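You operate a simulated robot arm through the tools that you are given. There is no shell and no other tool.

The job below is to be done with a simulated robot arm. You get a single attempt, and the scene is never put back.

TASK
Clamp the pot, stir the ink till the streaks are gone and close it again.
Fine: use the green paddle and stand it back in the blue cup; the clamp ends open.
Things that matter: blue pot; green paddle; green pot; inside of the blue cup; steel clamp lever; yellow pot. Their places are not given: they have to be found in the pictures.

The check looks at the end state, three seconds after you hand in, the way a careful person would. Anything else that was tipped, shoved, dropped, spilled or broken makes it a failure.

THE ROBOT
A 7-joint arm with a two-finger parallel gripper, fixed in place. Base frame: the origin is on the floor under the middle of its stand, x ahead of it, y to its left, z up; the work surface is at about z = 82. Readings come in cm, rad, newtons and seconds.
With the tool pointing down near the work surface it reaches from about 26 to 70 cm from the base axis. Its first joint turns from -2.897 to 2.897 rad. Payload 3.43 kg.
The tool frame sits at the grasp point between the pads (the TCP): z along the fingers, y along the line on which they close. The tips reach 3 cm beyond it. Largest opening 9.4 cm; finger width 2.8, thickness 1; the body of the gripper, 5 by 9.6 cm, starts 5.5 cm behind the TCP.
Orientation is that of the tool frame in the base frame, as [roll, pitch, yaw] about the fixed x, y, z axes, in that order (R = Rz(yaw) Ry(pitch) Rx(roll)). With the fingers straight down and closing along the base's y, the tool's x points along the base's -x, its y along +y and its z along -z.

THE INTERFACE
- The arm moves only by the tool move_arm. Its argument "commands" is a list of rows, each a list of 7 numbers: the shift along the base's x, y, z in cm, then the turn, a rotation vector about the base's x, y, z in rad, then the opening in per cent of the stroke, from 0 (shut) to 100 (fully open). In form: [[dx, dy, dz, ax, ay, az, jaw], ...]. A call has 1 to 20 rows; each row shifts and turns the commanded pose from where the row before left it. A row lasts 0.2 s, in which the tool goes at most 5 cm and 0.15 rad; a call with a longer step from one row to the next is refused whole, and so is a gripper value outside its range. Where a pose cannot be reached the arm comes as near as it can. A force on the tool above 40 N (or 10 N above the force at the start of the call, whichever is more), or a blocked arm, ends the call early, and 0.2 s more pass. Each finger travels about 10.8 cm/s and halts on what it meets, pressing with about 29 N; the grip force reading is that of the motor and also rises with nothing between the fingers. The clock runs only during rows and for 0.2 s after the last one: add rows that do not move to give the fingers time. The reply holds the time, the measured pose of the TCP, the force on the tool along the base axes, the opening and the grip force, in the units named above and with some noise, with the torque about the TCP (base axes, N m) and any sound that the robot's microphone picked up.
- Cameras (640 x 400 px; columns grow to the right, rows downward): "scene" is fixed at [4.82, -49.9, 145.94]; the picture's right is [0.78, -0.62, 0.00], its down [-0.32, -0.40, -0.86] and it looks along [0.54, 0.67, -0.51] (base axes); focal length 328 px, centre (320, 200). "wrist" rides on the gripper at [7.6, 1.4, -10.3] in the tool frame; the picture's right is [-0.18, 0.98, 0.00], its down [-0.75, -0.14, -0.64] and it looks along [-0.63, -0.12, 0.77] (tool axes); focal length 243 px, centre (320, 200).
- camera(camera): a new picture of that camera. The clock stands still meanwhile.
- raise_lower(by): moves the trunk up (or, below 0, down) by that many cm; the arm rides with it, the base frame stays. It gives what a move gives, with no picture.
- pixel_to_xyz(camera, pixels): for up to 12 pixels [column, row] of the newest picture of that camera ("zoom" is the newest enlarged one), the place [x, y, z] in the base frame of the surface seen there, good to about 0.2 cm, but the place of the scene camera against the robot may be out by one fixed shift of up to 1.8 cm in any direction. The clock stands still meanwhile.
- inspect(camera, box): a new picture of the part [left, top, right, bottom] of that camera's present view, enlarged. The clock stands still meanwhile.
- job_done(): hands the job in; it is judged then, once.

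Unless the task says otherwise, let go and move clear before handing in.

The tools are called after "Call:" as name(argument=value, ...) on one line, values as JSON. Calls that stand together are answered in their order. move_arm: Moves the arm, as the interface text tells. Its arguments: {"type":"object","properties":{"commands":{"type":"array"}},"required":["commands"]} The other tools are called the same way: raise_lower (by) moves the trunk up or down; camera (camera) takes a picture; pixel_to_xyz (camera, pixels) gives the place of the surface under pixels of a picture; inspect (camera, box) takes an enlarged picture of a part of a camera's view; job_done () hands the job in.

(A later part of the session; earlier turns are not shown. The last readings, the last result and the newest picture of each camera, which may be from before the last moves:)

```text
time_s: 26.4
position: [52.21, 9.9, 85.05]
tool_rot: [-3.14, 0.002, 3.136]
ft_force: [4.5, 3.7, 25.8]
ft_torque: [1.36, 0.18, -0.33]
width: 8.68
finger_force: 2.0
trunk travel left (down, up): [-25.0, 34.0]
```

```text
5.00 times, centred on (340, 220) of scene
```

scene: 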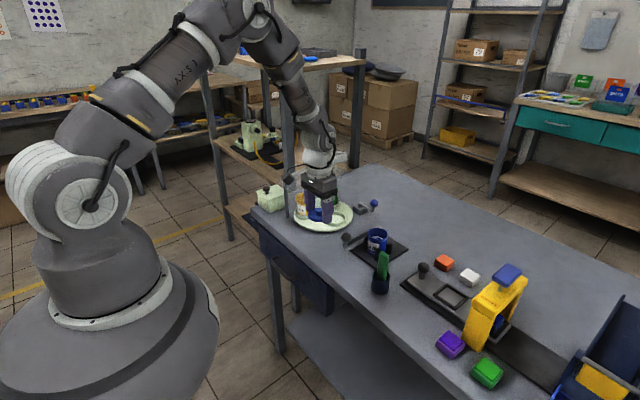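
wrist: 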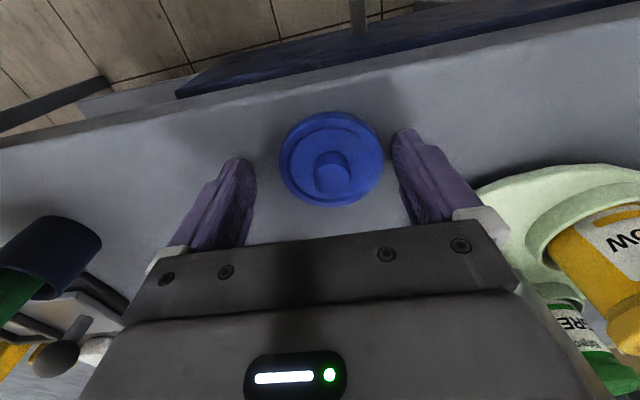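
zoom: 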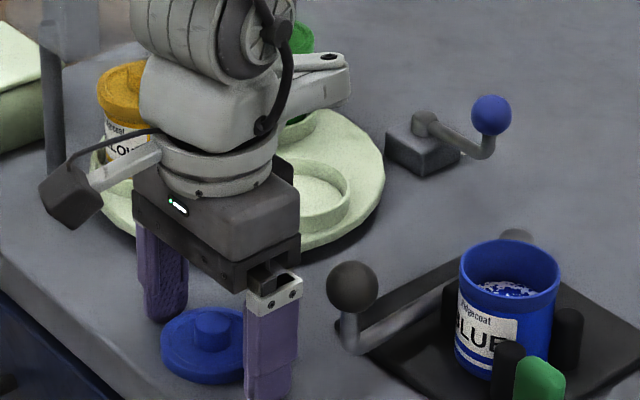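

The lid is free on the table and the tips are still pressing the table lightly. I'll rise straight up and view the whole scene.

Call:
move_arm(commands=[[0, 0, 0.5, 0, 0, 0, 92], [0, 0, 2, 0, 0, 0, 95], [0, 0, 4, 0, 0, 0, 100], [0, 0, 5, 0, 0, 0, 100], [0, 0, 5, 0, 0, 0, 100], [0, 0, 5, 0, 0, 0, 100], [0, 0, 0, 0, 0, 0, 100], [0, 0, 0, 0, 0, 0, 100]])

Call:
camera(camera="wrist")

Call:
inspect(camera="scene", box=[290, 180, 430, 300])

```text
time_s: 28.2
position: [52.52, 10.56, 106.44]
tool_rot: [3.141, 0.0, 3.14]
ft_force: [-0.2, 0.2, -0.3]
ft_torque: [0.0, 0.0, -0.03]
width: 9.4
finger_force: 0.0
trunk travel left (down, up): [-25.0, 34.0]
```

```text
taken
```

wrist: 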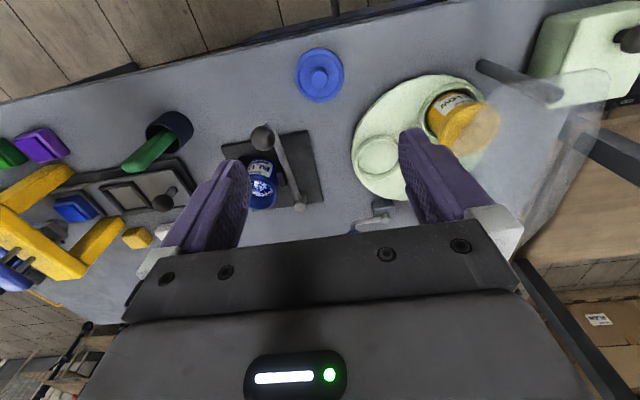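

```text
3.33 times, centred on (360, 240) of scene
```

zoom: 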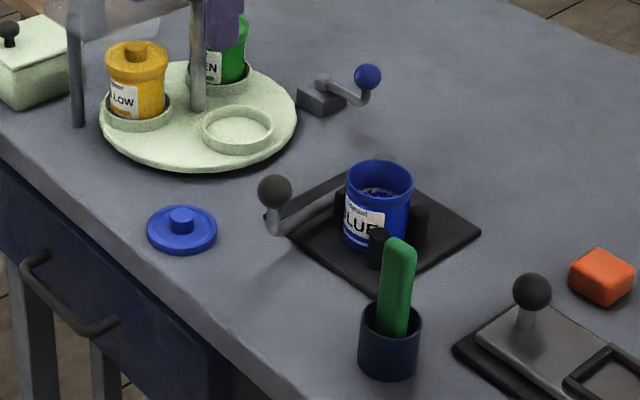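

The lid rests safely at zoom (182,228) and the pot is open with the clamp closed. Next I'll move to look at the paddle and cup from close by.

Call:
move_arm(commands=[[-1, -4, 0, 0, 0, 0, 100], [-1, -4.5, 0, 0, 0, 0, 100], [-1, -4.5, 0, 0, 0, 0, 100], [-1, -4.5, -1, 0, 0, 0, 100], [-1.5, -3.5, -2, 0, 0, 0, 100], [-1.5, 0, -2, 0, 0, 0, 100], [0, 0, 0, 0, 0, 0, 100], [0, 0, 0, 0, 0, 0, 100]])

Call:
camera(camera="wrist")

Call:
inspect(camera="scene", box=[350, 230, 410, 305])

```text
time_s: 30.0
position: [45.35, -10.64, 101.46]
tool_rot: [-3.141, -0.001, -3.141]
ft_force: [0.0, 0.4, 0.2]
ft_torque: [0.01, 0.01, -0.02]
width: 9.42
finger_force: 0.0
trunk travel left (down, up): [-25.0, 34.0]
```

```text
taken
```

wrist: 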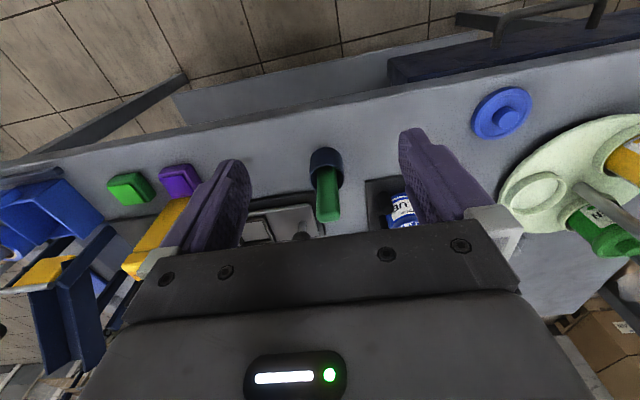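

```text
5.33 times, centred on (380, 268) of scene
```

zoom: 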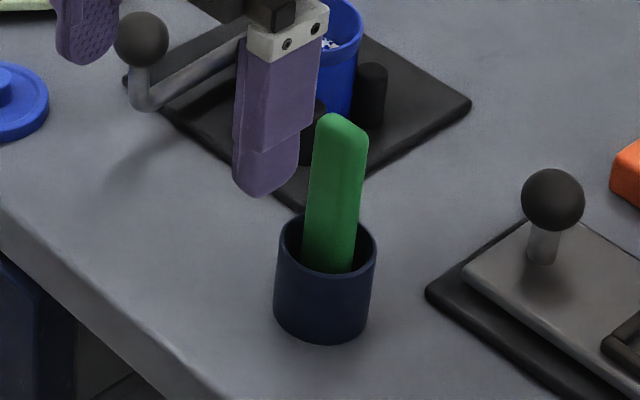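

Call:
inspect(camera="wrist", box=[280, 130, 380, 235])

```text
3.81 times, centred on (330, 182) of wrist
```

zoom: 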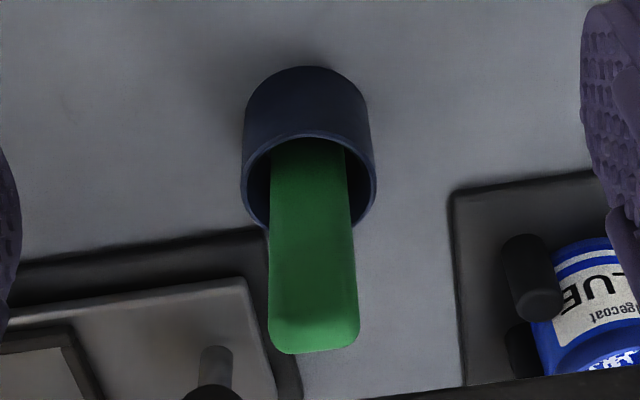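

Call:
pixel_to_xyz(camera="zoom", pixels=[[310, 150], [310, 180], [310, 220], [310, 300], [315, 345], [273, 320], [352, 320], [280, 180], [345, 180], [245, 185], [375, 185], [310, 138]])

Call:
pixel_to_xyz(camera="zoom", pixels=[[310, 75], [255, 110], [362, 110], [278, 340], [350, 335], [315, 330], [265, 225], [358, 225], [315, 318], [315, 335], [274, 280], [348, 280]])

```text
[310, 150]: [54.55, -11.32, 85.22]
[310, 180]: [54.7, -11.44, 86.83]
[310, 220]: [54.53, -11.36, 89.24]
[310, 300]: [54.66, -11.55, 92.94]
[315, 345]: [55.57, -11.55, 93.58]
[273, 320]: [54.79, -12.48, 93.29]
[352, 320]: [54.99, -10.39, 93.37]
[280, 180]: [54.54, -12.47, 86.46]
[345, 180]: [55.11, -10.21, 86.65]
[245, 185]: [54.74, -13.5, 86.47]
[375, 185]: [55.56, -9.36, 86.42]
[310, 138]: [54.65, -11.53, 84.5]
```

```text
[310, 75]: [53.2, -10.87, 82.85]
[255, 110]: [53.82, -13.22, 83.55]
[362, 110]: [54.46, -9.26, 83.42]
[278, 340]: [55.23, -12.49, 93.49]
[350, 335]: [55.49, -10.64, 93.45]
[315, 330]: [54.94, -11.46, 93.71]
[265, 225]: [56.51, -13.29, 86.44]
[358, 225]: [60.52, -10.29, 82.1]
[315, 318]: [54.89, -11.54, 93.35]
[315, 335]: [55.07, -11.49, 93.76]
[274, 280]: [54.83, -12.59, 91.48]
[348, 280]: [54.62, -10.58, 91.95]
```

The paddle stands upright: front face at x≈54.6, y from -12.5 to -10.4, top at z 93.7, in a cup centred near (55.1, -11.45) with its rim at 86.5. I'll turn the gripper 90° so that it closes on the broad faces, and move over the paddle while still high.

Call:
move_arm(commands=[[0.88, -0.075, 0.2, 0, 0, 0.1428, 100], [0.88, -0.075, 0.2, 0, 0, 0.1428, 100], [0.88, -0.075, 0.2, 0, 0, 0.1428, 100], [0.88, -0.075, 0.2, 0, 0, 0.1428, 100], [0.88, -0.075, 0.2, 0, 0, 0.1428, 100], [0.88, -0.075, 0.2, 0, 0, 0.1428, 100], [0.88, -0.075, 0.2, 0, 0, 0.1428, 100], [0.88, -0.075, 0.2, 0, 0, 0.1428, 100], [0.88, -0.075, 0.2, 0, 0, 0.1428, 100], [0.88, -0.075, 0.2, 0, 0, 0.1428, 100], [0.88, -0.075, 0.2, 0, 0, 0.1428, 100], [0, 0, 0, 0, 0, 0, 100], [0, 0, 0, 0, 0, 0, 100]])

Call:
camera(camera="wrist")

Call:
camera(camera="scene")

```text
time_s: 32.8
position: [55.09, -11.41, 103.56]
tool_rot: [3.141, 0.001, -1.571]
ft_force: [0.1, -0.9, 0.5]
ft_torque: [0.0, -0.02, 0.03]
width: 9.42
finger_force: 0.0
trunk travel left (down, up): [-25.0, 34.0]
```

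```text
taken
```

wrist: 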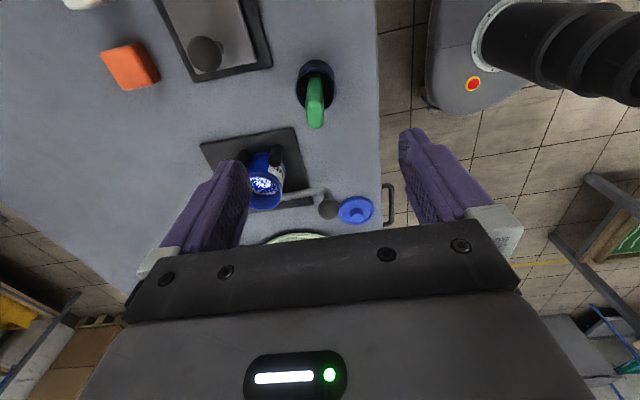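

```text
taken
```

scene: 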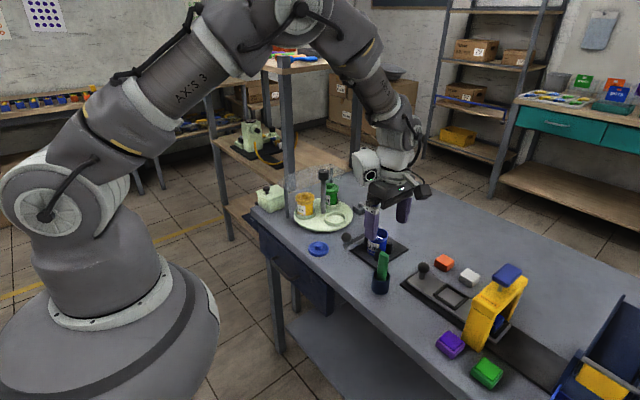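

The gripper is turned and above the paddle, seen at wrist (315,100). I'll inspect the paddle's thickness and the ink.

Call:
inspect(camera="wrist", box=[280, 50, 360, 140])

Call:
pixel_to_xyz(camera="wrist", pixels=[[316, 122], [308, 110], [323, 110], [315, 105], [300, 80], [334, 80], [315, 62], [262, 185], [266, 205], [246, 180], [280, 178], [355, 208]])

Call:
inspect(camera="wrist", box=[220, 130, 310, 230])

```text
4.44 times, centred on (320, 95) of wrist
```

zoom: 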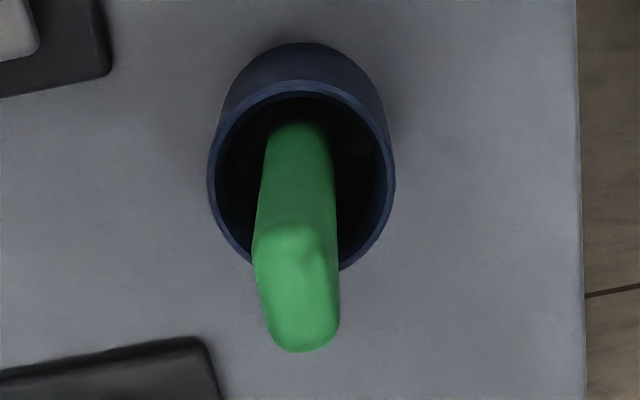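

```text
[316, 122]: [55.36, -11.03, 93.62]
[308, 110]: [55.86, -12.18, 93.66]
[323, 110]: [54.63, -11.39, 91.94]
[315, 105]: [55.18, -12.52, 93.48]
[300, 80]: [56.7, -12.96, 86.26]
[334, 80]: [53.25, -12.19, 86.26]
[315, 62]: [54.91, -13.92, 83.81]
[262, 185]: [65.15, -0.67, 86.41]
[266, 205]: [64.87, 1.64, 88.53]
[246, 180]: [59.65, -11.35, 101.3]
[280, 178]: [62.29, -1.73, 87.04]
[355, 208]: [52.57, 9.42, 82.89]
```

```text
4.00 times, centred on (265, 180) of wrist
```

zoom: 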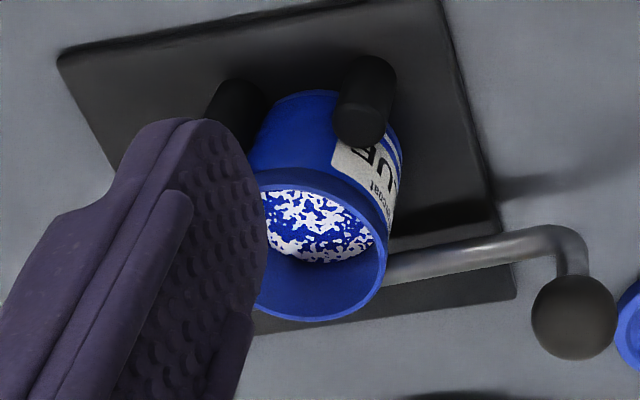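

The ink surface is near z 86.4 with white streaks, and the paddle is about 1.4 cm thick, centred at x≈55.3. I'll descend so the fingertips reach z≈89, above the cup rim, and close on it.

Call:
move_arm(commands=[[0.15, -0.05, -3, 0, 0, 0, 70], [0, 0, -3, 0, 0, 0, 60], [0, 0, -3, 0, 0, 0, 50], [0, 0, -2.5, 0, 0, 0, 50], [0, 0, 0, 0, 0, 0, 50]])

Call:
camera(camera="wrist")

Call:
inspect(camera="scene", box=[340, 220, 420, 310])

```text
time_s: 34.0
position: [55.26, -11.43, 92.15]
tool_rot: [-3.141, 0.0, -1.57]
ft_force: [-0.1, -0.8, 0.7]
ft_torque: [0.03, -0.01, 0.01]
width: 4.68
finger_force: 0.0
trunk travel left (down, up): [-25.0, 34.0]
```

```text
taken
```

wrist: 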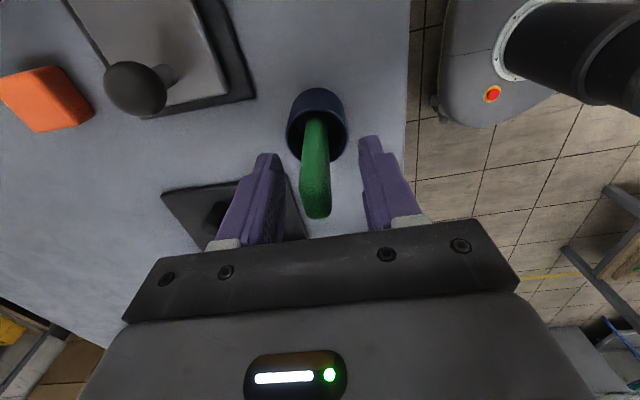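

```text
4.44 times, centred on (380, 265) of scene
```

zoom: 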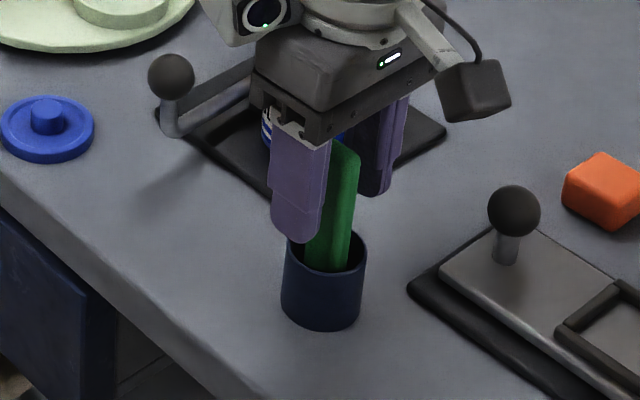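

The paddle (wrist (315,190)) is nearly centred between the pads. I'll close gradually.

Call:
move_arm(commands=[[0, 0, 0, 0, 0, 0, 40], [0, 0, 0, 0, 0, 0, 30], [0, 0, 0, 0, 0, 0, 22], [0, 0, 0, 0, 0, 0, 15], [0, 0, 0, 0, 0, 0, 8], [0, 0, 0, 0, 0, 0, 3], [0, 0, 0, 0, 0, 0, 3]])

Call:
camera(camera="wrist")

Call:
inspect(camera="scene", box=[340, 220, 420, 310])

```text
time_s: 35.6
position: [55.33, -11.44, 92.21]
tool_rot: [-3.141, 0.001, -1.571]
ft_force: [-0.1, 0.1, 0.3]
ft_torque: [0.0, 0.0, 0.0]
width: 1.82
finger_force: 29.3
trunk travel left (down, up): [-25.0, 34.0]
```

```text
taken
```

wrist: 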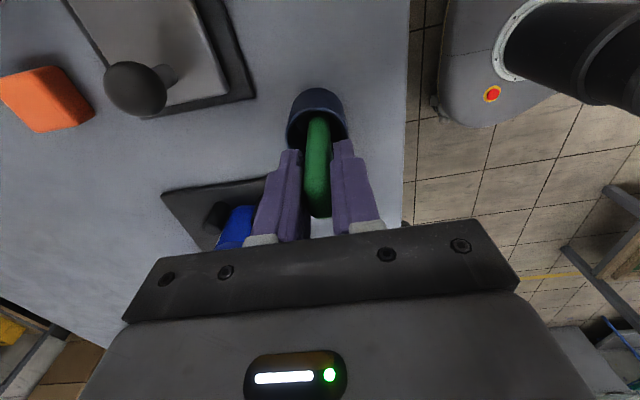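

```text
4.44 times, centred on (380, 265) of scene
```

zoom: 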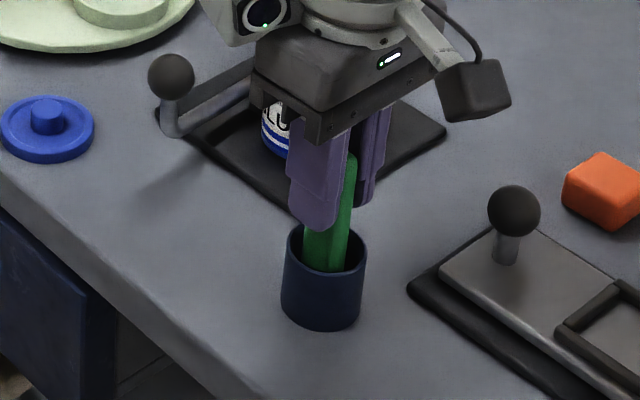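

The paddle is held at width 1.82 cm with full grip force; grip pose is (55.33, -11.44, 92.21). I'll lift slowly and check the cup stays.

Call:
move_arm(commands=[[0, 0, 0.5, 0, 0, 0, 3], [0, 0, 1, 0, 0, 0, 3], [0, 0, 1.5, 0, 0, 0, 3], [0, 0, 2, 0, 0, 0, 3], [0, 0, 2, 0, 0, 0, 3], [0, 0, 3, 0, 0, 0, 3], [0, 0, 3, 0, 0, 0, 3], [0, 0, 0, 0, 0, 0, 3]])

Call:
camera(camera="wrist")

Call:
inspect(camera="scene", box=[320, 190, 430, 310])

```text
time_s: 37.4
position: [55.21, -11.47, 105.14]
tool_rot: [3.141, 0.0, -1.57]
ft_force: [0.2, 0.5, -0.3]
ft_torque: [-0.03, 0.0, 0.02]
width: 1.83
finger_force: 28.5
trunk travel left (down, up): [-25.0, 34.0]
```

```text
taken
```

wrist: 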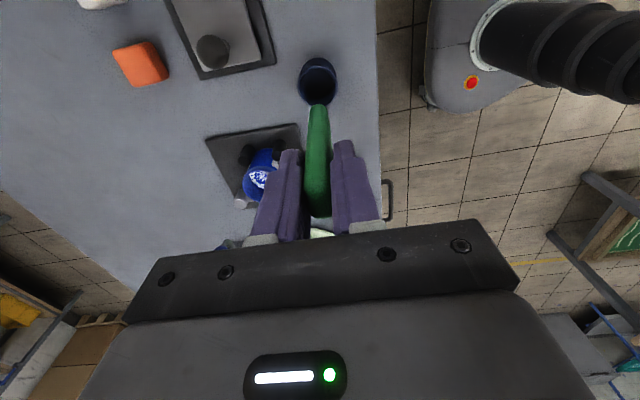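

```text
3.33 times, centred on (375, 250) of scene
```

zoom: 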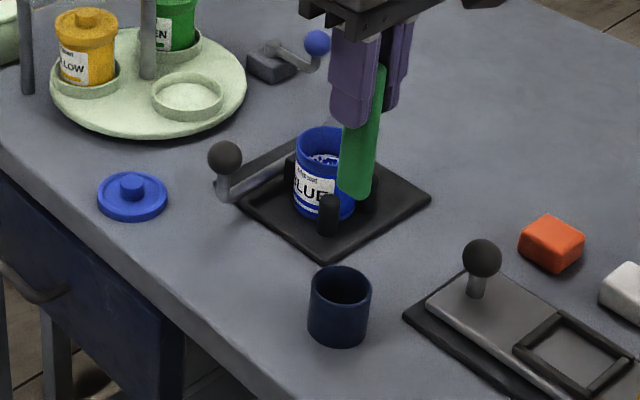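

The paddle is out and the cup stayed in place. I'll measure the paddle's lower end, the cup and the pot opening.

Call:
inspect(camera="wrist", box=[220, 40, 380, 220])

```text
2.22 times, centred on (300, 130) of wrist
```

zoom: 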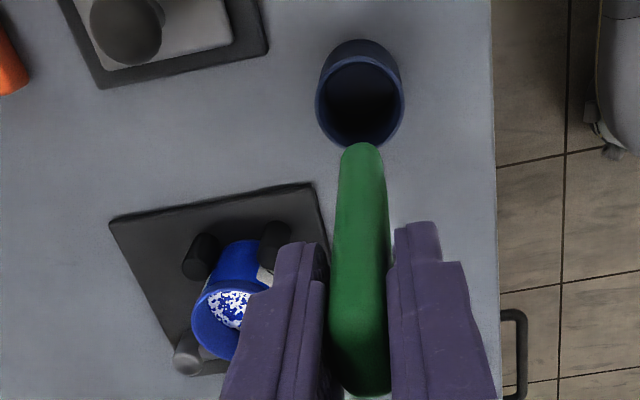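

Call:
pixel_to_xyz(camera="zoom", pixels=[[360, 146], [345, 155], [378, 155], [360, 200], [361, 60], [322, 100], [400, 100], [360, 125], [360, 135], [230, 305], [195, 320], [225, 355]])

Call:
pixel_to_xyz(camera="scene", pixels=[[381, 245], [381, 249]])

```text
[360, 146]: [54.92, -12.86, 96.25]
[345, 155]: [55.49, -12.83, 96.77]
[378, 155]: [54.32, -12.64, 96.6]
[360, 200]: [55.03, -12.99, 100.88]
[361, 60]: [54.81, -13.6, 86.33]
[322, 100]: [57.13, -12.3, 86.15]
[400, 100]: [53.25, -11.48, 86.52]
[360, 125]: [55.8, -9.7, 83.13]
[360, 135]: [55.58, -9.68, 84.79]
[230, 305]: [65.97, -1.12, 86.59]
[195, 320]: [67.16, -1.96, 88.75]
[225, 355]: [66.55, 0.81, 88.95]
```

```text
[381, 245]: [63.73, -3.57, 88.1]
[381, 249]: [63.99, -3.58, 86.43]
```

The paddle's lower end is about 9.15 cm below the TCP, so in the cup it stood at z≈83.05. I'll carry it over the pot with its tip still above the rim (z 88.9) and check the alignment.

Call:
move_arm(commands=[[1.6, 1.73, 0, 0, 0, 0, 3], [1.6, 1.73, 0, 0, 0, 0, 3], [1.6, 1.73, 0, 0, 0, 0, 3], [1.6, 1.73, 0, 0, 0, 0, 3], [1.6, 1.73, 0, 0, 0, 0, 3], [1.6, 1.73, 0, 0, 0, 0, 3], [0, 0, -2, 0, 0, 0, 3], [0, 0, -2, 0, 0, 0, 3], [0, 0, -1.5, 0, 0, 0, 3], [0, 0, 0, 0, 0, 0, 3]])

Call:
camera(camera="wrist")

Call:
inspect(camera="scene", box=[340, 190, 420, 270])

```text
time_s: 39.6
position: [65.02, -1.17, 99.58]
tool_rot: [3.14, 0.0, -1.57]
ft_force: [0.2, 0.7, -0.4]
ft_torque: [0.0, 0.0, 0.0]
width: 1.82
finger_force: 28.9
trunk travel left (down, up): [-25.0, 34.0]
```

```text
taken
```

wrist: 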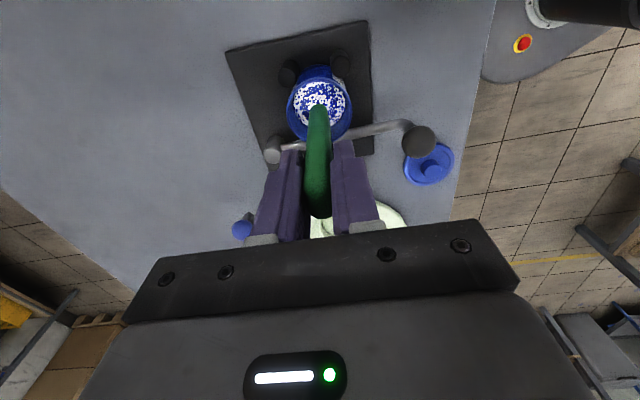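

```text
5.00 times, centred on (380, 230) of scene
```

zoom: 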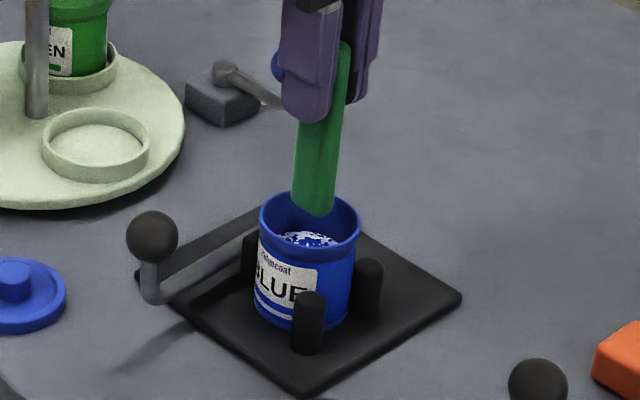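

The paddle hangs right over the opening. I'll zoom the wrist view to check the centring within the rim.

Call:
inspect(camera="wrist", box=[260, 50, 380, 160])

```text
3.64 times, centred on (320, 105) of wrist
```

zoom: 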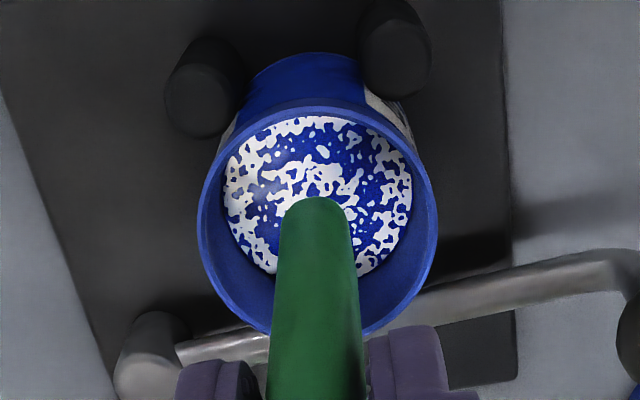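

Call:
pixel_to_xyz(camera="zoom", pixels=[[317, 110], [202, 220], [433, 220], [215, 270], [422, 270], [232, 180], [405, 180], [317, 125], [317, 205], [283, 230], [352, 230], [262, 310]])

```text
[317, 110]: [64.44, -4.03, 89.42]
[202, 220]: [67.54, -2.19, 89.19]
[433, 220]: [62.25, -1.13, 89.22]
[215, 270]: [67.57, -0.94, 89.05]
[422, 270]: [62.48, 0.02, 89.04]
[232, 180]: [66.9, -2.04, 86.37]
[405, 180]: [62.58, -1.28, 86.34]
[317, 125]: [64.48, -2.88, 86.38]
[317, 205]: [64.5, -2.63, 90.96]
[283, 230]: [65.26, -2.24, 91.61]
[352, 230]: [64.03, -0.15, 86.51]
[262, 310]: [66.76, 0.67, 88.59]
```

The pot opening is centred at about (64.9, -1.25) with inner radius about 2.3. I'll centre the paddle and lower it into the ink, watching the force.

Call:
move_arm(commands=[[0.15, -0.08, 0, 0, 0, 0, 3], [0, 0, -1, 0, 0, 0, 3], [0, 0, -1, 0, 0, 0, 3], [0, 0, -1, 0, 0, 0, 3], [0, 0, -1, 0, 0, 0, 3], [0, 0, -1, 0, 0, 0, 3], [0, 0, -0.7, 0, 0, 0, 3], [0, 0, 0, 0, 0, 0, 3]])

Call:
camera(camera="wrist")

Call:
inspect(camera="scene", box=[340, 190, 420, 270])

```text
time_s: 41.4
position: [64.99, -1.27, 94.01]
tool_rot: [3.142, 0.0, -1.571]
ft_force: [0.0, -0.1, -0.7]
ft_torque: [-0.03, 0.0, -0.03]
width: 1.83
finger_force: 29.1
trunk travel left (down, up): [-25.0, 34.0]
```

```text
taken
```

wrist: 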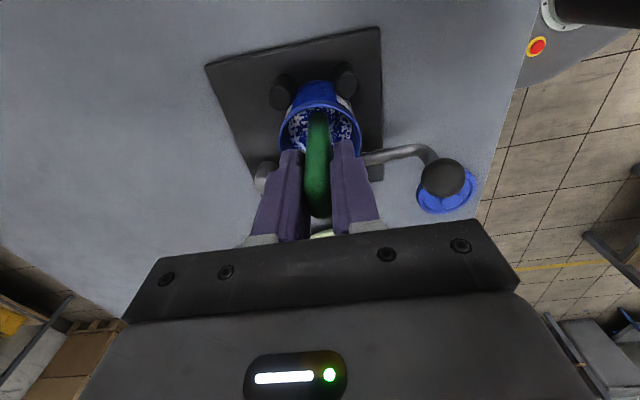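

```text
5.00 times, centred on (380, 230) of scene
```

zoom: 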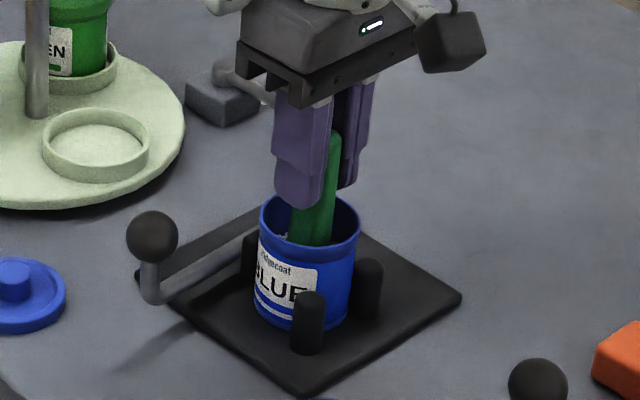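

The paddle is in the ink with almost no force. I'll make one small circle (radius 0.6 cm) and look at the effect and the wall forces.

Call:
move_arm(commands=[[0.3, 0, -0.15, 0, 0, 0, 3], [0.3, 0, -0.15, 0, 0, 0, 3], [-0.08, 0.3, 0, 0, 0, 0, 3], [-0.22, 0.22, 0, 0, 0, 0, 3], [-0.3, 0.08, 0, 0, 0, 0, 3], [-0.3, -0.08, 0, 0, 0, 0, 3], [-0.22, -0.22, 0, 0, 0, 0, 3], [-0.08, -0.3, 0, 0, 0, 0, 3], [0.08, -0.3, 0, 0, 0, 0, 3], [0.22, -0.22, 0, 0, 0, 0, 3], [0.3, -0.08, 0, 0, 0, 0, 3], [0.3, 0.08, 0, 0, 0, 0, 3], [0.22, 0.22, 0, 0, 0, 0, 3], [0.08, 0.3, 0, 0, 0, 0, 3]])

Call:
inspect(camera="wrist", box=[240, 50, 400, 180])

Call:
inspect(camera="scene", box=[340, 190, 420, 270])

```text
time_s: 44.4
position: [65.62, -1.41, 93.58]
tool_rot: [3.141, 0.0, -1.57]
ft_force: [0.6, 0.9, -0.4]
ft_torque: [-0.02, 0.0, -0.03]
width: 1.84
finger_force: 28.8
trunk travel left (down, up): [-25.0, 34.0]
```

```text
3.08 times, centred on (320, 115) of wrist
```

zoom: 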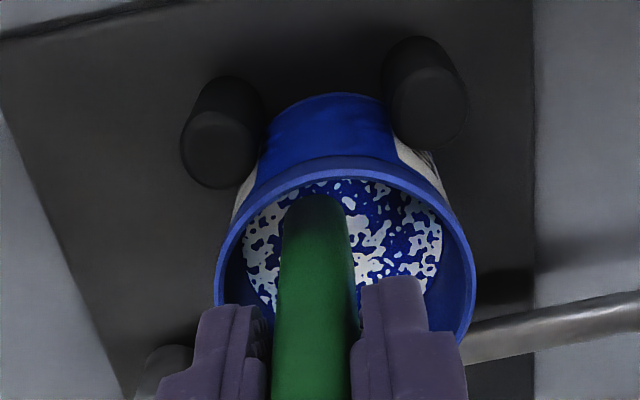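

```text
5.00 times, centred on (380, 230) of scene
```

zoom: 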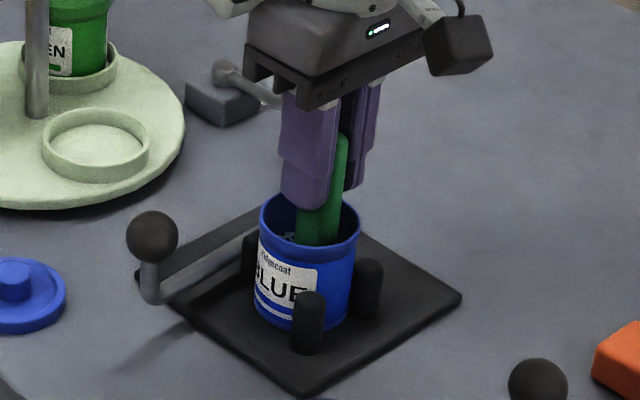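

The pale streaks are shrinking and wall contact is absent. I'll do two faster circles with slightly larger radius.

Call:
move_arm(commands=[[-0.034, 0.411, 0, 0, 0, 0, 3], [-0.35, 0.255, 0, 0, 0, 0, 3], [-0.432, 0, 0, 0, 0, 0, 3], [-0.35, -0.255, 0, 0, 0, 0, 3], [-0.134, -0.411, 0, 0, 0, 0, 3], [0.134, -0.411, 0, 0, 0, 0, 3], [0.35, -0.255, 0, 0, 0, 0, 3], [0.432, 0, 0, 0, 0, 0, 3], [0.35, 0.255, 0, 0, 0, 0, 3], [0.134, 0.411, 0, 0, 0, 0, 3], [-0.134, 0.411, 0, 0, 0, 0, 3], [-0.35, 0.255, 0, 0, 0, 0, 3], [-0.432, 0, 0, 0, 0, 0, 3], [-0.35, -0.255, 0, 0, 0, 0, 3], [-0.134, -0.411, 0, 0, 0, 0, 3], [0.134, -0.411, 0, 0, 0, 0, 3], [0.35, -0.255, 0, 0, 0, 0, 3], [0.432, 0, 0, 0, 0, 0, 3], [0.35, 0.255, 0, 0, 0, 0, 3], [0.134, 0.411, 0, 0, 0, 0, 3]])

Call:
inspect(camera="wrist", box=[240, 50, 400, 180])

```text
time_s: 48.6
position: [65.66, -1.27, 93.61]
tool_rot: [3.141, 0.0, -1.572]
ft_force: [0.8, -0.9, -0.4]
ft_torque: [-0.02, -0.01, -0.01]
width: 1.82
finger_force: 28.8
trunk travel left (down, up): [-25.0, 34.0]
```

```text
3.08 times, centred on (320, 115) of wrist
```

zoom: 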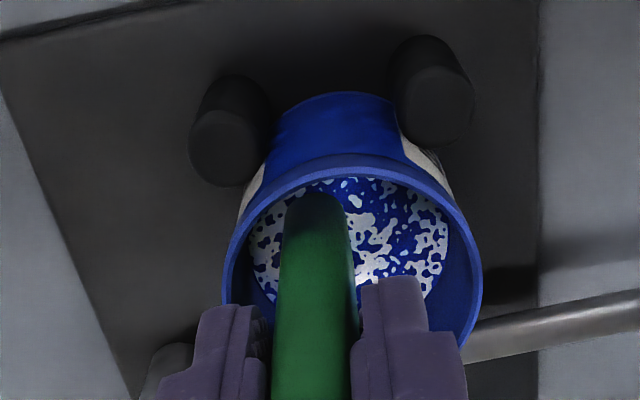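

The streak pattern looks only slightly changed. I'll go about 0.5 cm deeper, watching for the floor, and take a tighter reference picture.

Call:
inspect(camera="wrist", box=[285, 85, 375, 155])

Call:
move_arm(commands=[[0, 0, -0.2, 0, 0, 0, 3], [0, 0, -0.2, 0, 0, 0, 3], [0, 0, -0.1, 0, 0, 0, 3], [0, 0, 0, 0, 0, 0, 3]])

```text
5.71 times, centred on (330, 120) of wrist
```

zoom: 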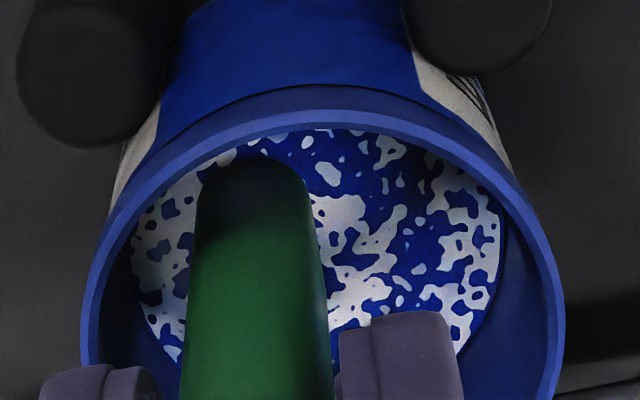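

```text
time_s: 49.6
position: [65.66, -1.32, 93.32]
tool_rot: [-3.141, 0.0, -1.572]
ft_force: [-0.1, 0.0, 0.5]
ft_torque: [0.01, -0.06, 0.02]
width: 1.82
finger_force: 29.2
trunk travel left (down, up): [-25.0, 34.0]
```

No floor contact yet (tip ≈ 84.1). I'll stir two larger, quicker circles at this depth and compare with the reference picture.

Call:
move_arm(commands=[[-0.134, 0.566, 0, 0, 0, 0, 3], [-0.566, 0.234, 0, 0, 0, 0, 3], [-0.566, -0.234, 0, 0, 0, 0, 3], [-0.234, -0.566, 0, 0, 0, 0, 3], [0.234, -0.566, 0, 0, 0, 0, 3], [0.566, -0.234, 0, 0, 0, 0, 3], [0.566, 0.234, 0, 0, 0, 0, 3], [0.234, 0.566, 0, 0, 0, 0, 3], [-0.234, 0.566, 0, 0, 0, 0, 3], [-0.566, 0.234, 0, 0, 0, 0, 3], [-0.566, -0.234, 0, 0, 0, 0, 3], [-0.234, -0.566, 0, 0, 0, 0, 3], [0.234, -0.566, 0, 0, 0, 0, 3], [0.566, -0.234, 0, 0, 0, 0, 3], [0.566, 0.234, 0, 0, 0, 0, 3], [0.234, 0.566, 0, 0, 0, 0, 3], [0, 0, 0, 0, 0, 0, 3]])

Call:
inspect(camera="wrist", box=[285, 85, 375, 155])

```text
time_s: 53.2
position: [65.76, -1.17, 93.13]
tool_rot: [-3.141, 0.0, -1.57]
ft_force: [-0.2, -0.2, -0.3]
ft_torque: [0.02, 0.0, -0.03]
width: 1.84
finger_force: 28.5
trunk travel left (down, up): [-25.0, 34.0]
```

```text
5.71 times, centred on (330, 120) of wrist
```

zoom: 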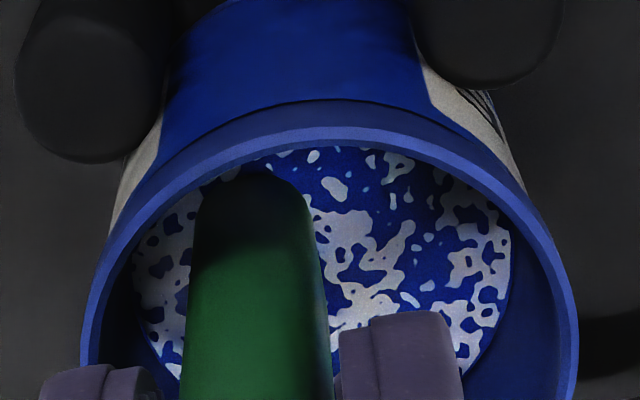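

The pale blobs are a bit thinner, so stirring works but slowly. I'll stir four faster circles per call.

Call:
move_arm(commands=[[-0.553, 0.761, 0, 0, 0, 0, 3], [-0.894, -0.291, 0, 0, 0, 0, 3], [0, -0.94, 0, 0, 0, 0, 3], [0.894, -0.291, 0, 0, 0, 0, 3], [0.553, 0.761, 0, 0, 0, 0, 3], [-0.553, 0.761, 0, 0, 0, 0, 3], [-0.894, -0.291, 0, 0, 0, 0, 3], [0, -0.94, 0, 0, 0, 0, 3], [0.894, -0.291, 0, 0, 0, 0, 3], [0.553, 0.761, 0, 0, 0, 0, 3], [-0.553, 0.761, 0, 0, 0, 0, 3], [-0.894, -0.291, 0, 0, 0, 0, 3], [0, -0.94, 0, 0, 0, 0, 3], [0.894, -0.291, 0, 0, 0, 0, 3], [0.553, 0.761, 0, 0, 0, 0, 3], [-0.553, 0.761, 0, 0, 0, 0, 3], [-0.894, -0.291, 0, 0, 0, 0, 3], [0, -0.94, 0, 0, 0, 0, 3], [0.894, -0.291, 0, 0, 0, 0, 3], [0.553, 0.761, 0, 0, 0, 0, 3]])

Call:
inspect(camera="wrist", box=[285, 85, 375, 155])

```text
time_s: 57.4
position: [65.76, -1.38, 93.08]
tool_rot: [3.141, -0.001, -1.571]
ft_force: [0.1, -1.0, -0.8]
ft_torque: [0.01, 0.01, 0.02]
width: 1.83
finger_force: 28.8
trunk travel left (down, up): [-25.0, 34.0]
```

```text
5.71 times, centred on (330, 120) of wrist
```

zoom: 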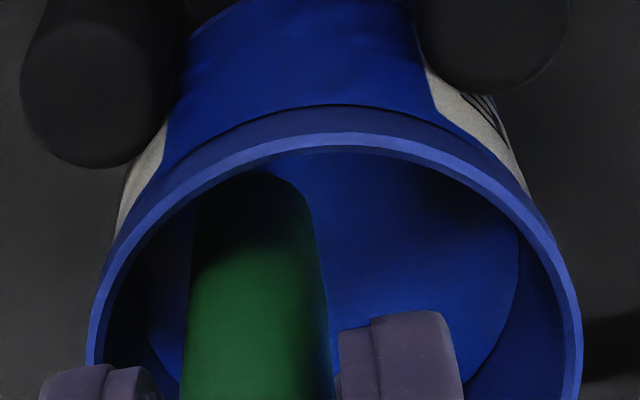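

The streaks are gone: the ink surface at zoom (420,250) is uniform blue. I'll centre the paddle, lift it straight out slowly, and pause over the pot to drain.

Call:
move_arm(commands=[[-0.4, 0, 0, 0, 0, 0, 3], [-0.4, 0, 0, 0, 0, 0, 3], [0, 0, 0.7, 0, 0, 0, 3], [0, 0, 0.8, 0, 0, 0, 3], [0, 0, 1, 0, 0, 0, 3], [0, 0, 1, 0, 0, 0, 3], [0, 0, 1, 0, 0, 0, 3], [0, 0, 1, 0, 0, 0, 3], [0, 0, 0.5, 0, 0, 0, 3], [0, 0, 0, 0, 0, 0, 3], [0, 0, 0, 0, 0, 0, 3], [0, 0, 0, 0, 0, 0, 3], [0, 0, 0, 0, 0, 0, 3], [0, 0, 0, 0, 0, 0, 3]])

Call:
camera(camera="wrist")

Call:
inspect(camera="wrist", box=[260, 50, 380, 160])

Call:
inspect(camera="scene", box=[340, 190, 420, 270])

```text
time_s: 60.4
position: [65.08, -1.23, 99.19]
tool_rot: [3.141, -0.001, -1.57]
ft_force: [0.7, 0.4, -0.6]
ft_torque: [0.0, 0.04, -0.03]
width: 1.83
finger_force: 29.0
trunk travel left (down, up): [-25.0, 34.0]
```

```text
taken
```

wrist: 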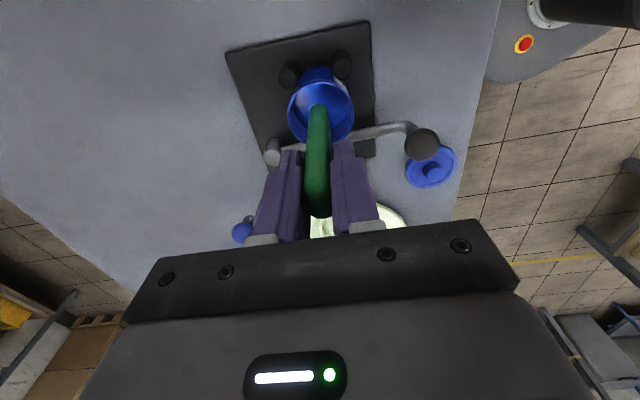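

```text
3.64 times, centred on (320, 105) of wrist
```

zoom: 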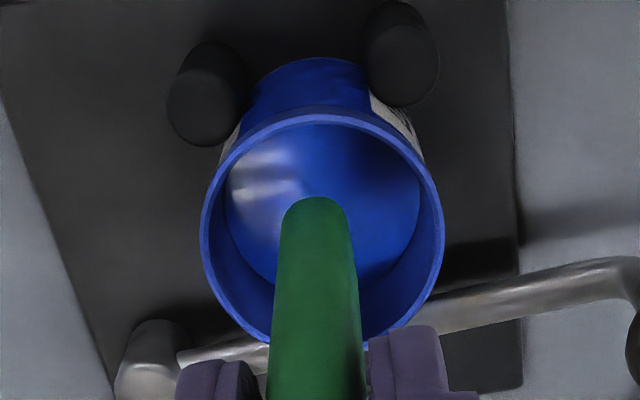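

```text
5.00 times, centred on (380, 230) of scene
```

zoom: 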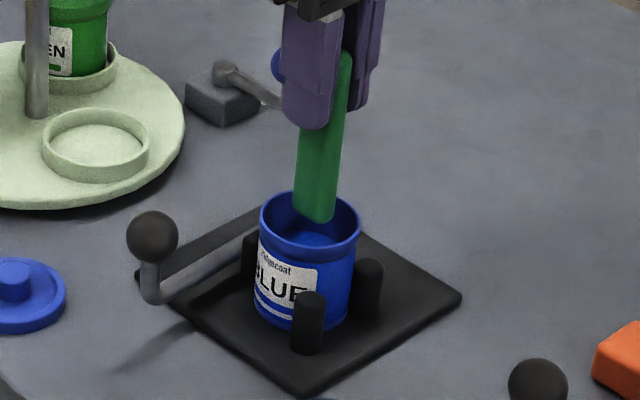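

The ink is uniform, with only a gloss highlight at zoom (265,185). I'll raise the paddle and carry it back above the cup at (55.3, -11.45).

Call:
move_arm(commands=[[0, 0, 2, 0, 0, 0, 3], [0, 0, 2, 0, 0, 0, 3], [0, 0, 2, 0, 0, 0, 3], [-1.62, -1.7, 0, 0, 0, 0, 3], [-1.62, -1.7, 0, 0, 0, 0, 3], [-1.62, -1.7, 0, 0, 0, 0, 3], [-1.62, -1.7, 0, 0, 0, 0, 3], [-1.62, -1.7, 0, 0, 0, 0, 3], [-1.62, -1.7, 0, 0, 0, 0, 3], [0, 0, 0, 0, 0, 0, 3], [0, 0, -3, 0, 0, 0, 3], [0, 0, -3, 0, 0, 0, 3], [0, 0, -2, 0, 0, 0, 3], [0, 0, 0, 0, 0, 0, 3], [0, 0, 0, 0, 0, 0, 3]])

Call:
camera(camera="wrist")

Call:
inspect(camera="wrist", box=[260, 50, 380, 160])

Call:
inspect(camera="scene", box=[340, 220, 420, 310])

```text
time_s: 63.6
position: [55.27, -11.49, 97.17]
tool_rot: [3.141, 0.0, -1.571]
ft_force: [0.6, -0.1, -0.2]
ft_torque: [-0.01, -0.01, 0.03]
width: 1.85
finger_force: 29.0
trunk travel left (down, up): [-25.0, 34.0]
```

```text
taken
```

wrist: 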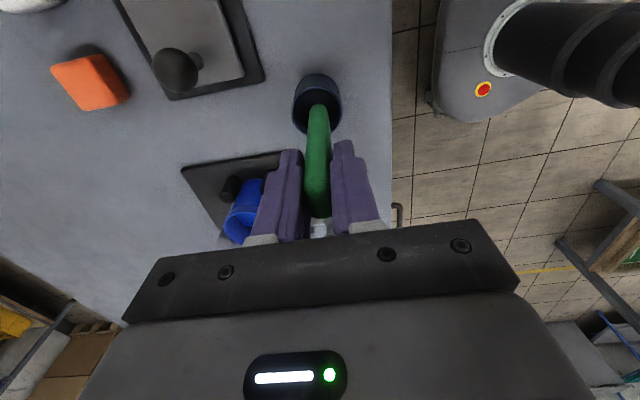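

```text
3.64 times, centred on (320, 105) of wrist
```

zoom: 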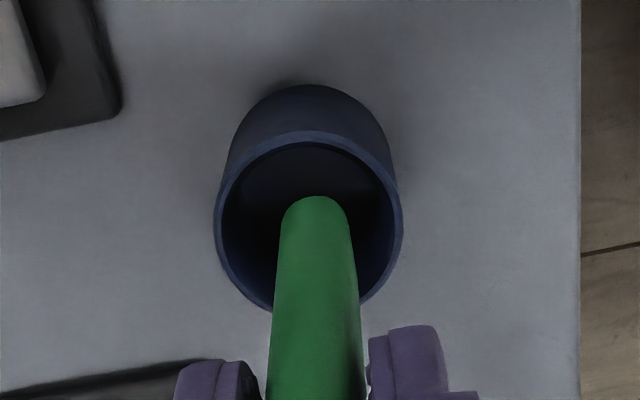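

```text
4.44 times, centred on (380, 265) of scene
```

zoom: 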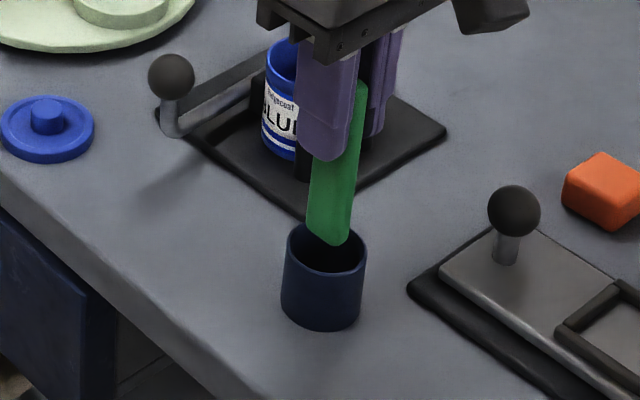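

The paddle is lined up over the cup just as when it came out. I'll lower it slowly to the floor of the cup.

Call:
move_arm(commands=[[0.05, 0.03, -1, 0, 0, 0, 3], [0, 0, -1, 0, 0, 0, 3], [0, 0, -1, 0, 0, 0, 3], [0, 0, -1, 0, 0, 0, 3], [0, 0, -0.6, 0, 0, 0, 3], [0, 0, 0, 0, 0, 0, 3]])

```text
time_s: 65.0
position: [55.4, -11.47, 92.58]
tool_rot: [-3.141, 0.001, -1.57]
ft_force: [-0.7, -0.2, 0.2]
ft_torque: [-0.01, -0.02, 0.0]
width: 1.82
finger_force: 29.0
trunk travel left (down, up): [-25.0, 34.0]
```

Still free at z 92.58 (it was gripped at 92.21). I'll continue in 0.1 cm steps until light contact.

Call:
move_arm(commands=[[0, 0, -0.1, 0, 0, 0, 3], [0, 0, -0.1, 0, 0, 0, 3], [0, 0, -0.1, 0, 0, 0, 3], [0, 0, 0, 0, 0, 0, 3]])

Call:
inspect(camera="scene", box=[340, 220, 420, 310])

```text
time_s: 66.0
position: [55.23, -11.49, 92.27]
tool_rot: [-3.14, -0.001, -1.57]
ft_force: [-0.9, 0.3, 1.4]
ft_torque: [0.0, 0.0, 0.04]
width: 1.85
finger_force: 29.0
trunk travel left (down, up): [-25.0, 34.0]
```

```text
4.44 times, centred on (380, 265) of scene
```

zoom: 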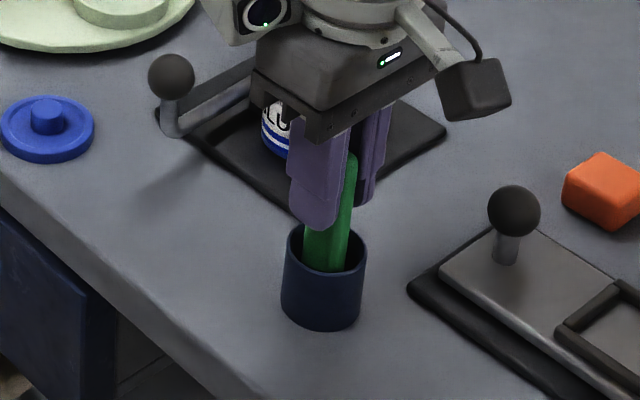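

It is essentially at the original depth. One more 0.1 cm step to confirm seating.

Call:
move_arm(commands=[[0, 0, -0.1, 0, 0, 0, 3], [0, 0, 0, 0, 0, 0, 3]])

```text
time_s: 66.6
position: [55.42, -11.52, 92.14]
tool_rot: [-3.14, 0.001, -1.57]
ft_force: [1.0, -0.8, 10.4]
ft_torque: [-0.05, -0.05, -0.02]
width: 1.83
finger_force: 29.6
trunk travel left (down, up): [-25.0, 34.0]
```

It is seated (10 N up). I'll open slowly while holding position.

Call:
move_arm(commands=[[0, 0, 0.05, 0, 0, 0, 3], [0, 0, 0, 0, 0, 0, 20], [0, 0, 0, 0, 0, 0, 24], [0, 0, 0, 0, 0, 0, 30], [0, 0, 0, 0, 0, 0, 40], [0, 0, 0, 0, 0, 0, 50], [0, 0, 0, 0, 0, 0, 50]])

Call:
camera(camera="wrist")

Call:
inspect(camera="scene", box=[340, 220, 420, 310])

```text
time_s: 68.2
position: [55.31, -11.47, 92.06]
tool_rot: [-3.142, 0.0, -1.57]
ft_force: [0.2, 0.1, -0.6]
ft_torque: [0.0, -0.02, -0.01]
width: 4.73
finger_force: 0.1
trunk travel left (down, up): [-25.0, 34.0]
```

```text
taken
```

wrist: 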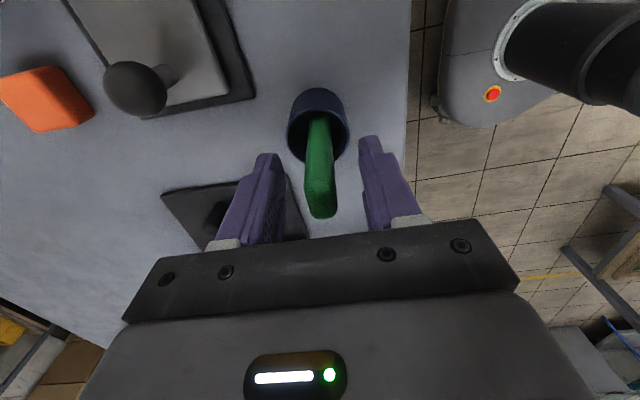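

```text
4.44 times, centred on (380, 265) of scene
```

zoom: 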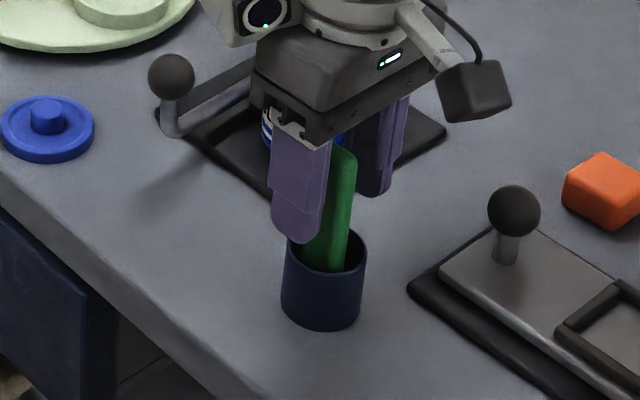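

The paddle stands upright in the cup on its own. I'll rise straight up, then turn the gripper back and move over the lid.

Call:
move_arm(commands=[[0, 0, 1, 0, 0, 0, 50], [0, 0, 2, 0, 0, 0, 55], [0, 0, 3, 0, 0, 0, 60], [0, 0, 4, 0, 0, 0, 80], [0, 0, 4, 0, 0, 0, 100], [0, 0, 0, 0, 0, 0, 100]])

Call:
move_arm(commands=[[-0.264, 1.99, 0, 0, 0, -0.1428, 100], [-0.264, 1.99, 0, 0, 0, -0.1428, 100], [-0.264, 1.99, 0, 0, 0, -0.1428, 100], [-0.264, 1.99, 0, 0, 0, -0.1428, 100], [-0.264, 1.99, 0, 0, 0, -0.1428, 100], [-0.264, 1.99, 0, 0, 0, -0.1428, 100], [-0.264, 1.99, 0, 0, 0, -0.1428, 100], [-0.264, 1.99, 0, 0, 0, -0.1428, 100], [-0.264, 1.99, 0, 0, 0, -0.1428, 100], [-0.264, 1.99, 0, 0, 0, -0.1428, 100], [-0.264, 1.99, 0, 0, 0, -0.1428, 100], [0, 0, 0, 0, 0, 0, 100], [0, 0, 0, 0, 0, 0, 100]])

Call:
camera(camera="wrist")

Call:
inspect(camera="scene", box=[300, 180, 430, 310])

```text
time_s: 69.6
position: [55.34, -11.47, 105.91]
tool_rot: [-3.141, 0.001, -1.57]
ft_force: [0.0, 0.5, -0.5]
ft_torque: [-0.02, 0.02, -0.01]
width: 9.42
finger_force: 0.1
trunk travel left (down, up): [-25.0, 34.0]
```

```text
time_s: 72.4
position: [52.63, 10.32, 106.24]
tool_rot: [3.14, -0.001, 3.141]
ft_force: [-0.2, -0.4, -0.3]
ft_torque: [-0.01, 0.0, -0.01]
width: 9.4
finger_force: 0.1
trunk travel left (down, up): [-25.0, 34.0]
```

```text
taken
```

wrist: 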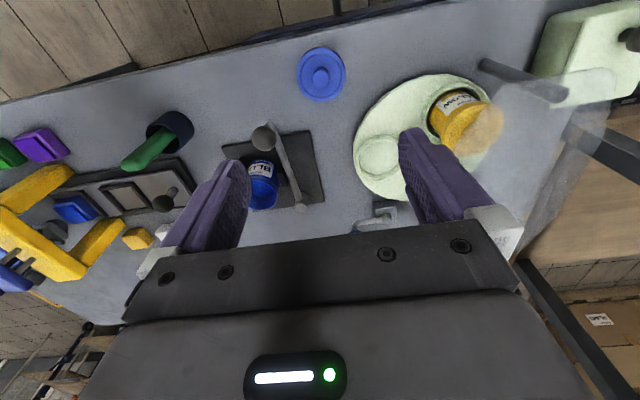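

```text
3.08 times, centred on (365, 245) of scene
```

zoom: 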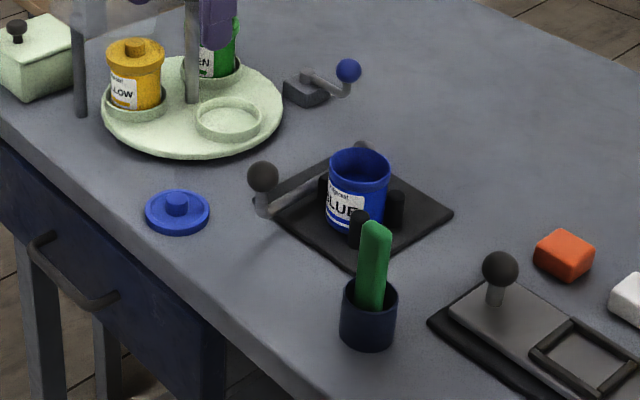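

The paddle stands as at first, and the lid is at wrist (321,75). I'll measure its centre.

Call:
pixel_to_xyz(camera="wrist", pixels=[[321, 77], [298, 75], [344, 75], [321, 52], [321, 98], [313, 77], [328, 77], [321, 72], [321, 84]])

Call:
inspect(camera="wrist", box=[285, 40, 360, 115])

```text
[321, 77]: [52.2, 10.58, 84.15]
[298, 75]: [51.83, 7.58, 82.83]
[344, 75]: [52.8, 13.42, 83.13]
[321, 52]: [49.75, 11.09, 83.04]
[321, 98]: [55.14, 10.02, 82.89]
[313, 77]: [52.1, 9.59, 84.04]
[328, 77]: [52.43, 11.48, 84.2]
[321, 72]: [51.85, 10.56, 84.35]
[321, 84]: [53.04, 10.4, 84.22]
```

```text
5.33 times, centred on (322, 78) of wrist
```

zoom: 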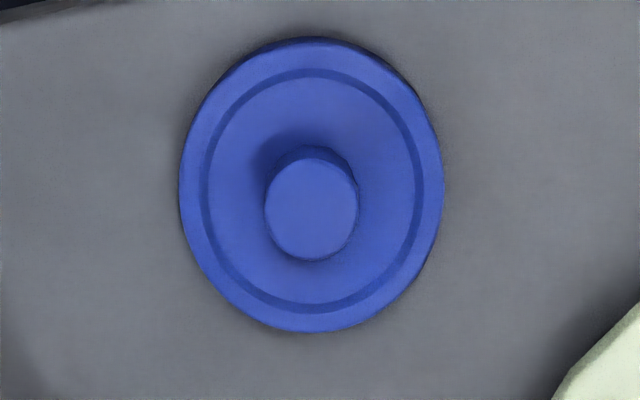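

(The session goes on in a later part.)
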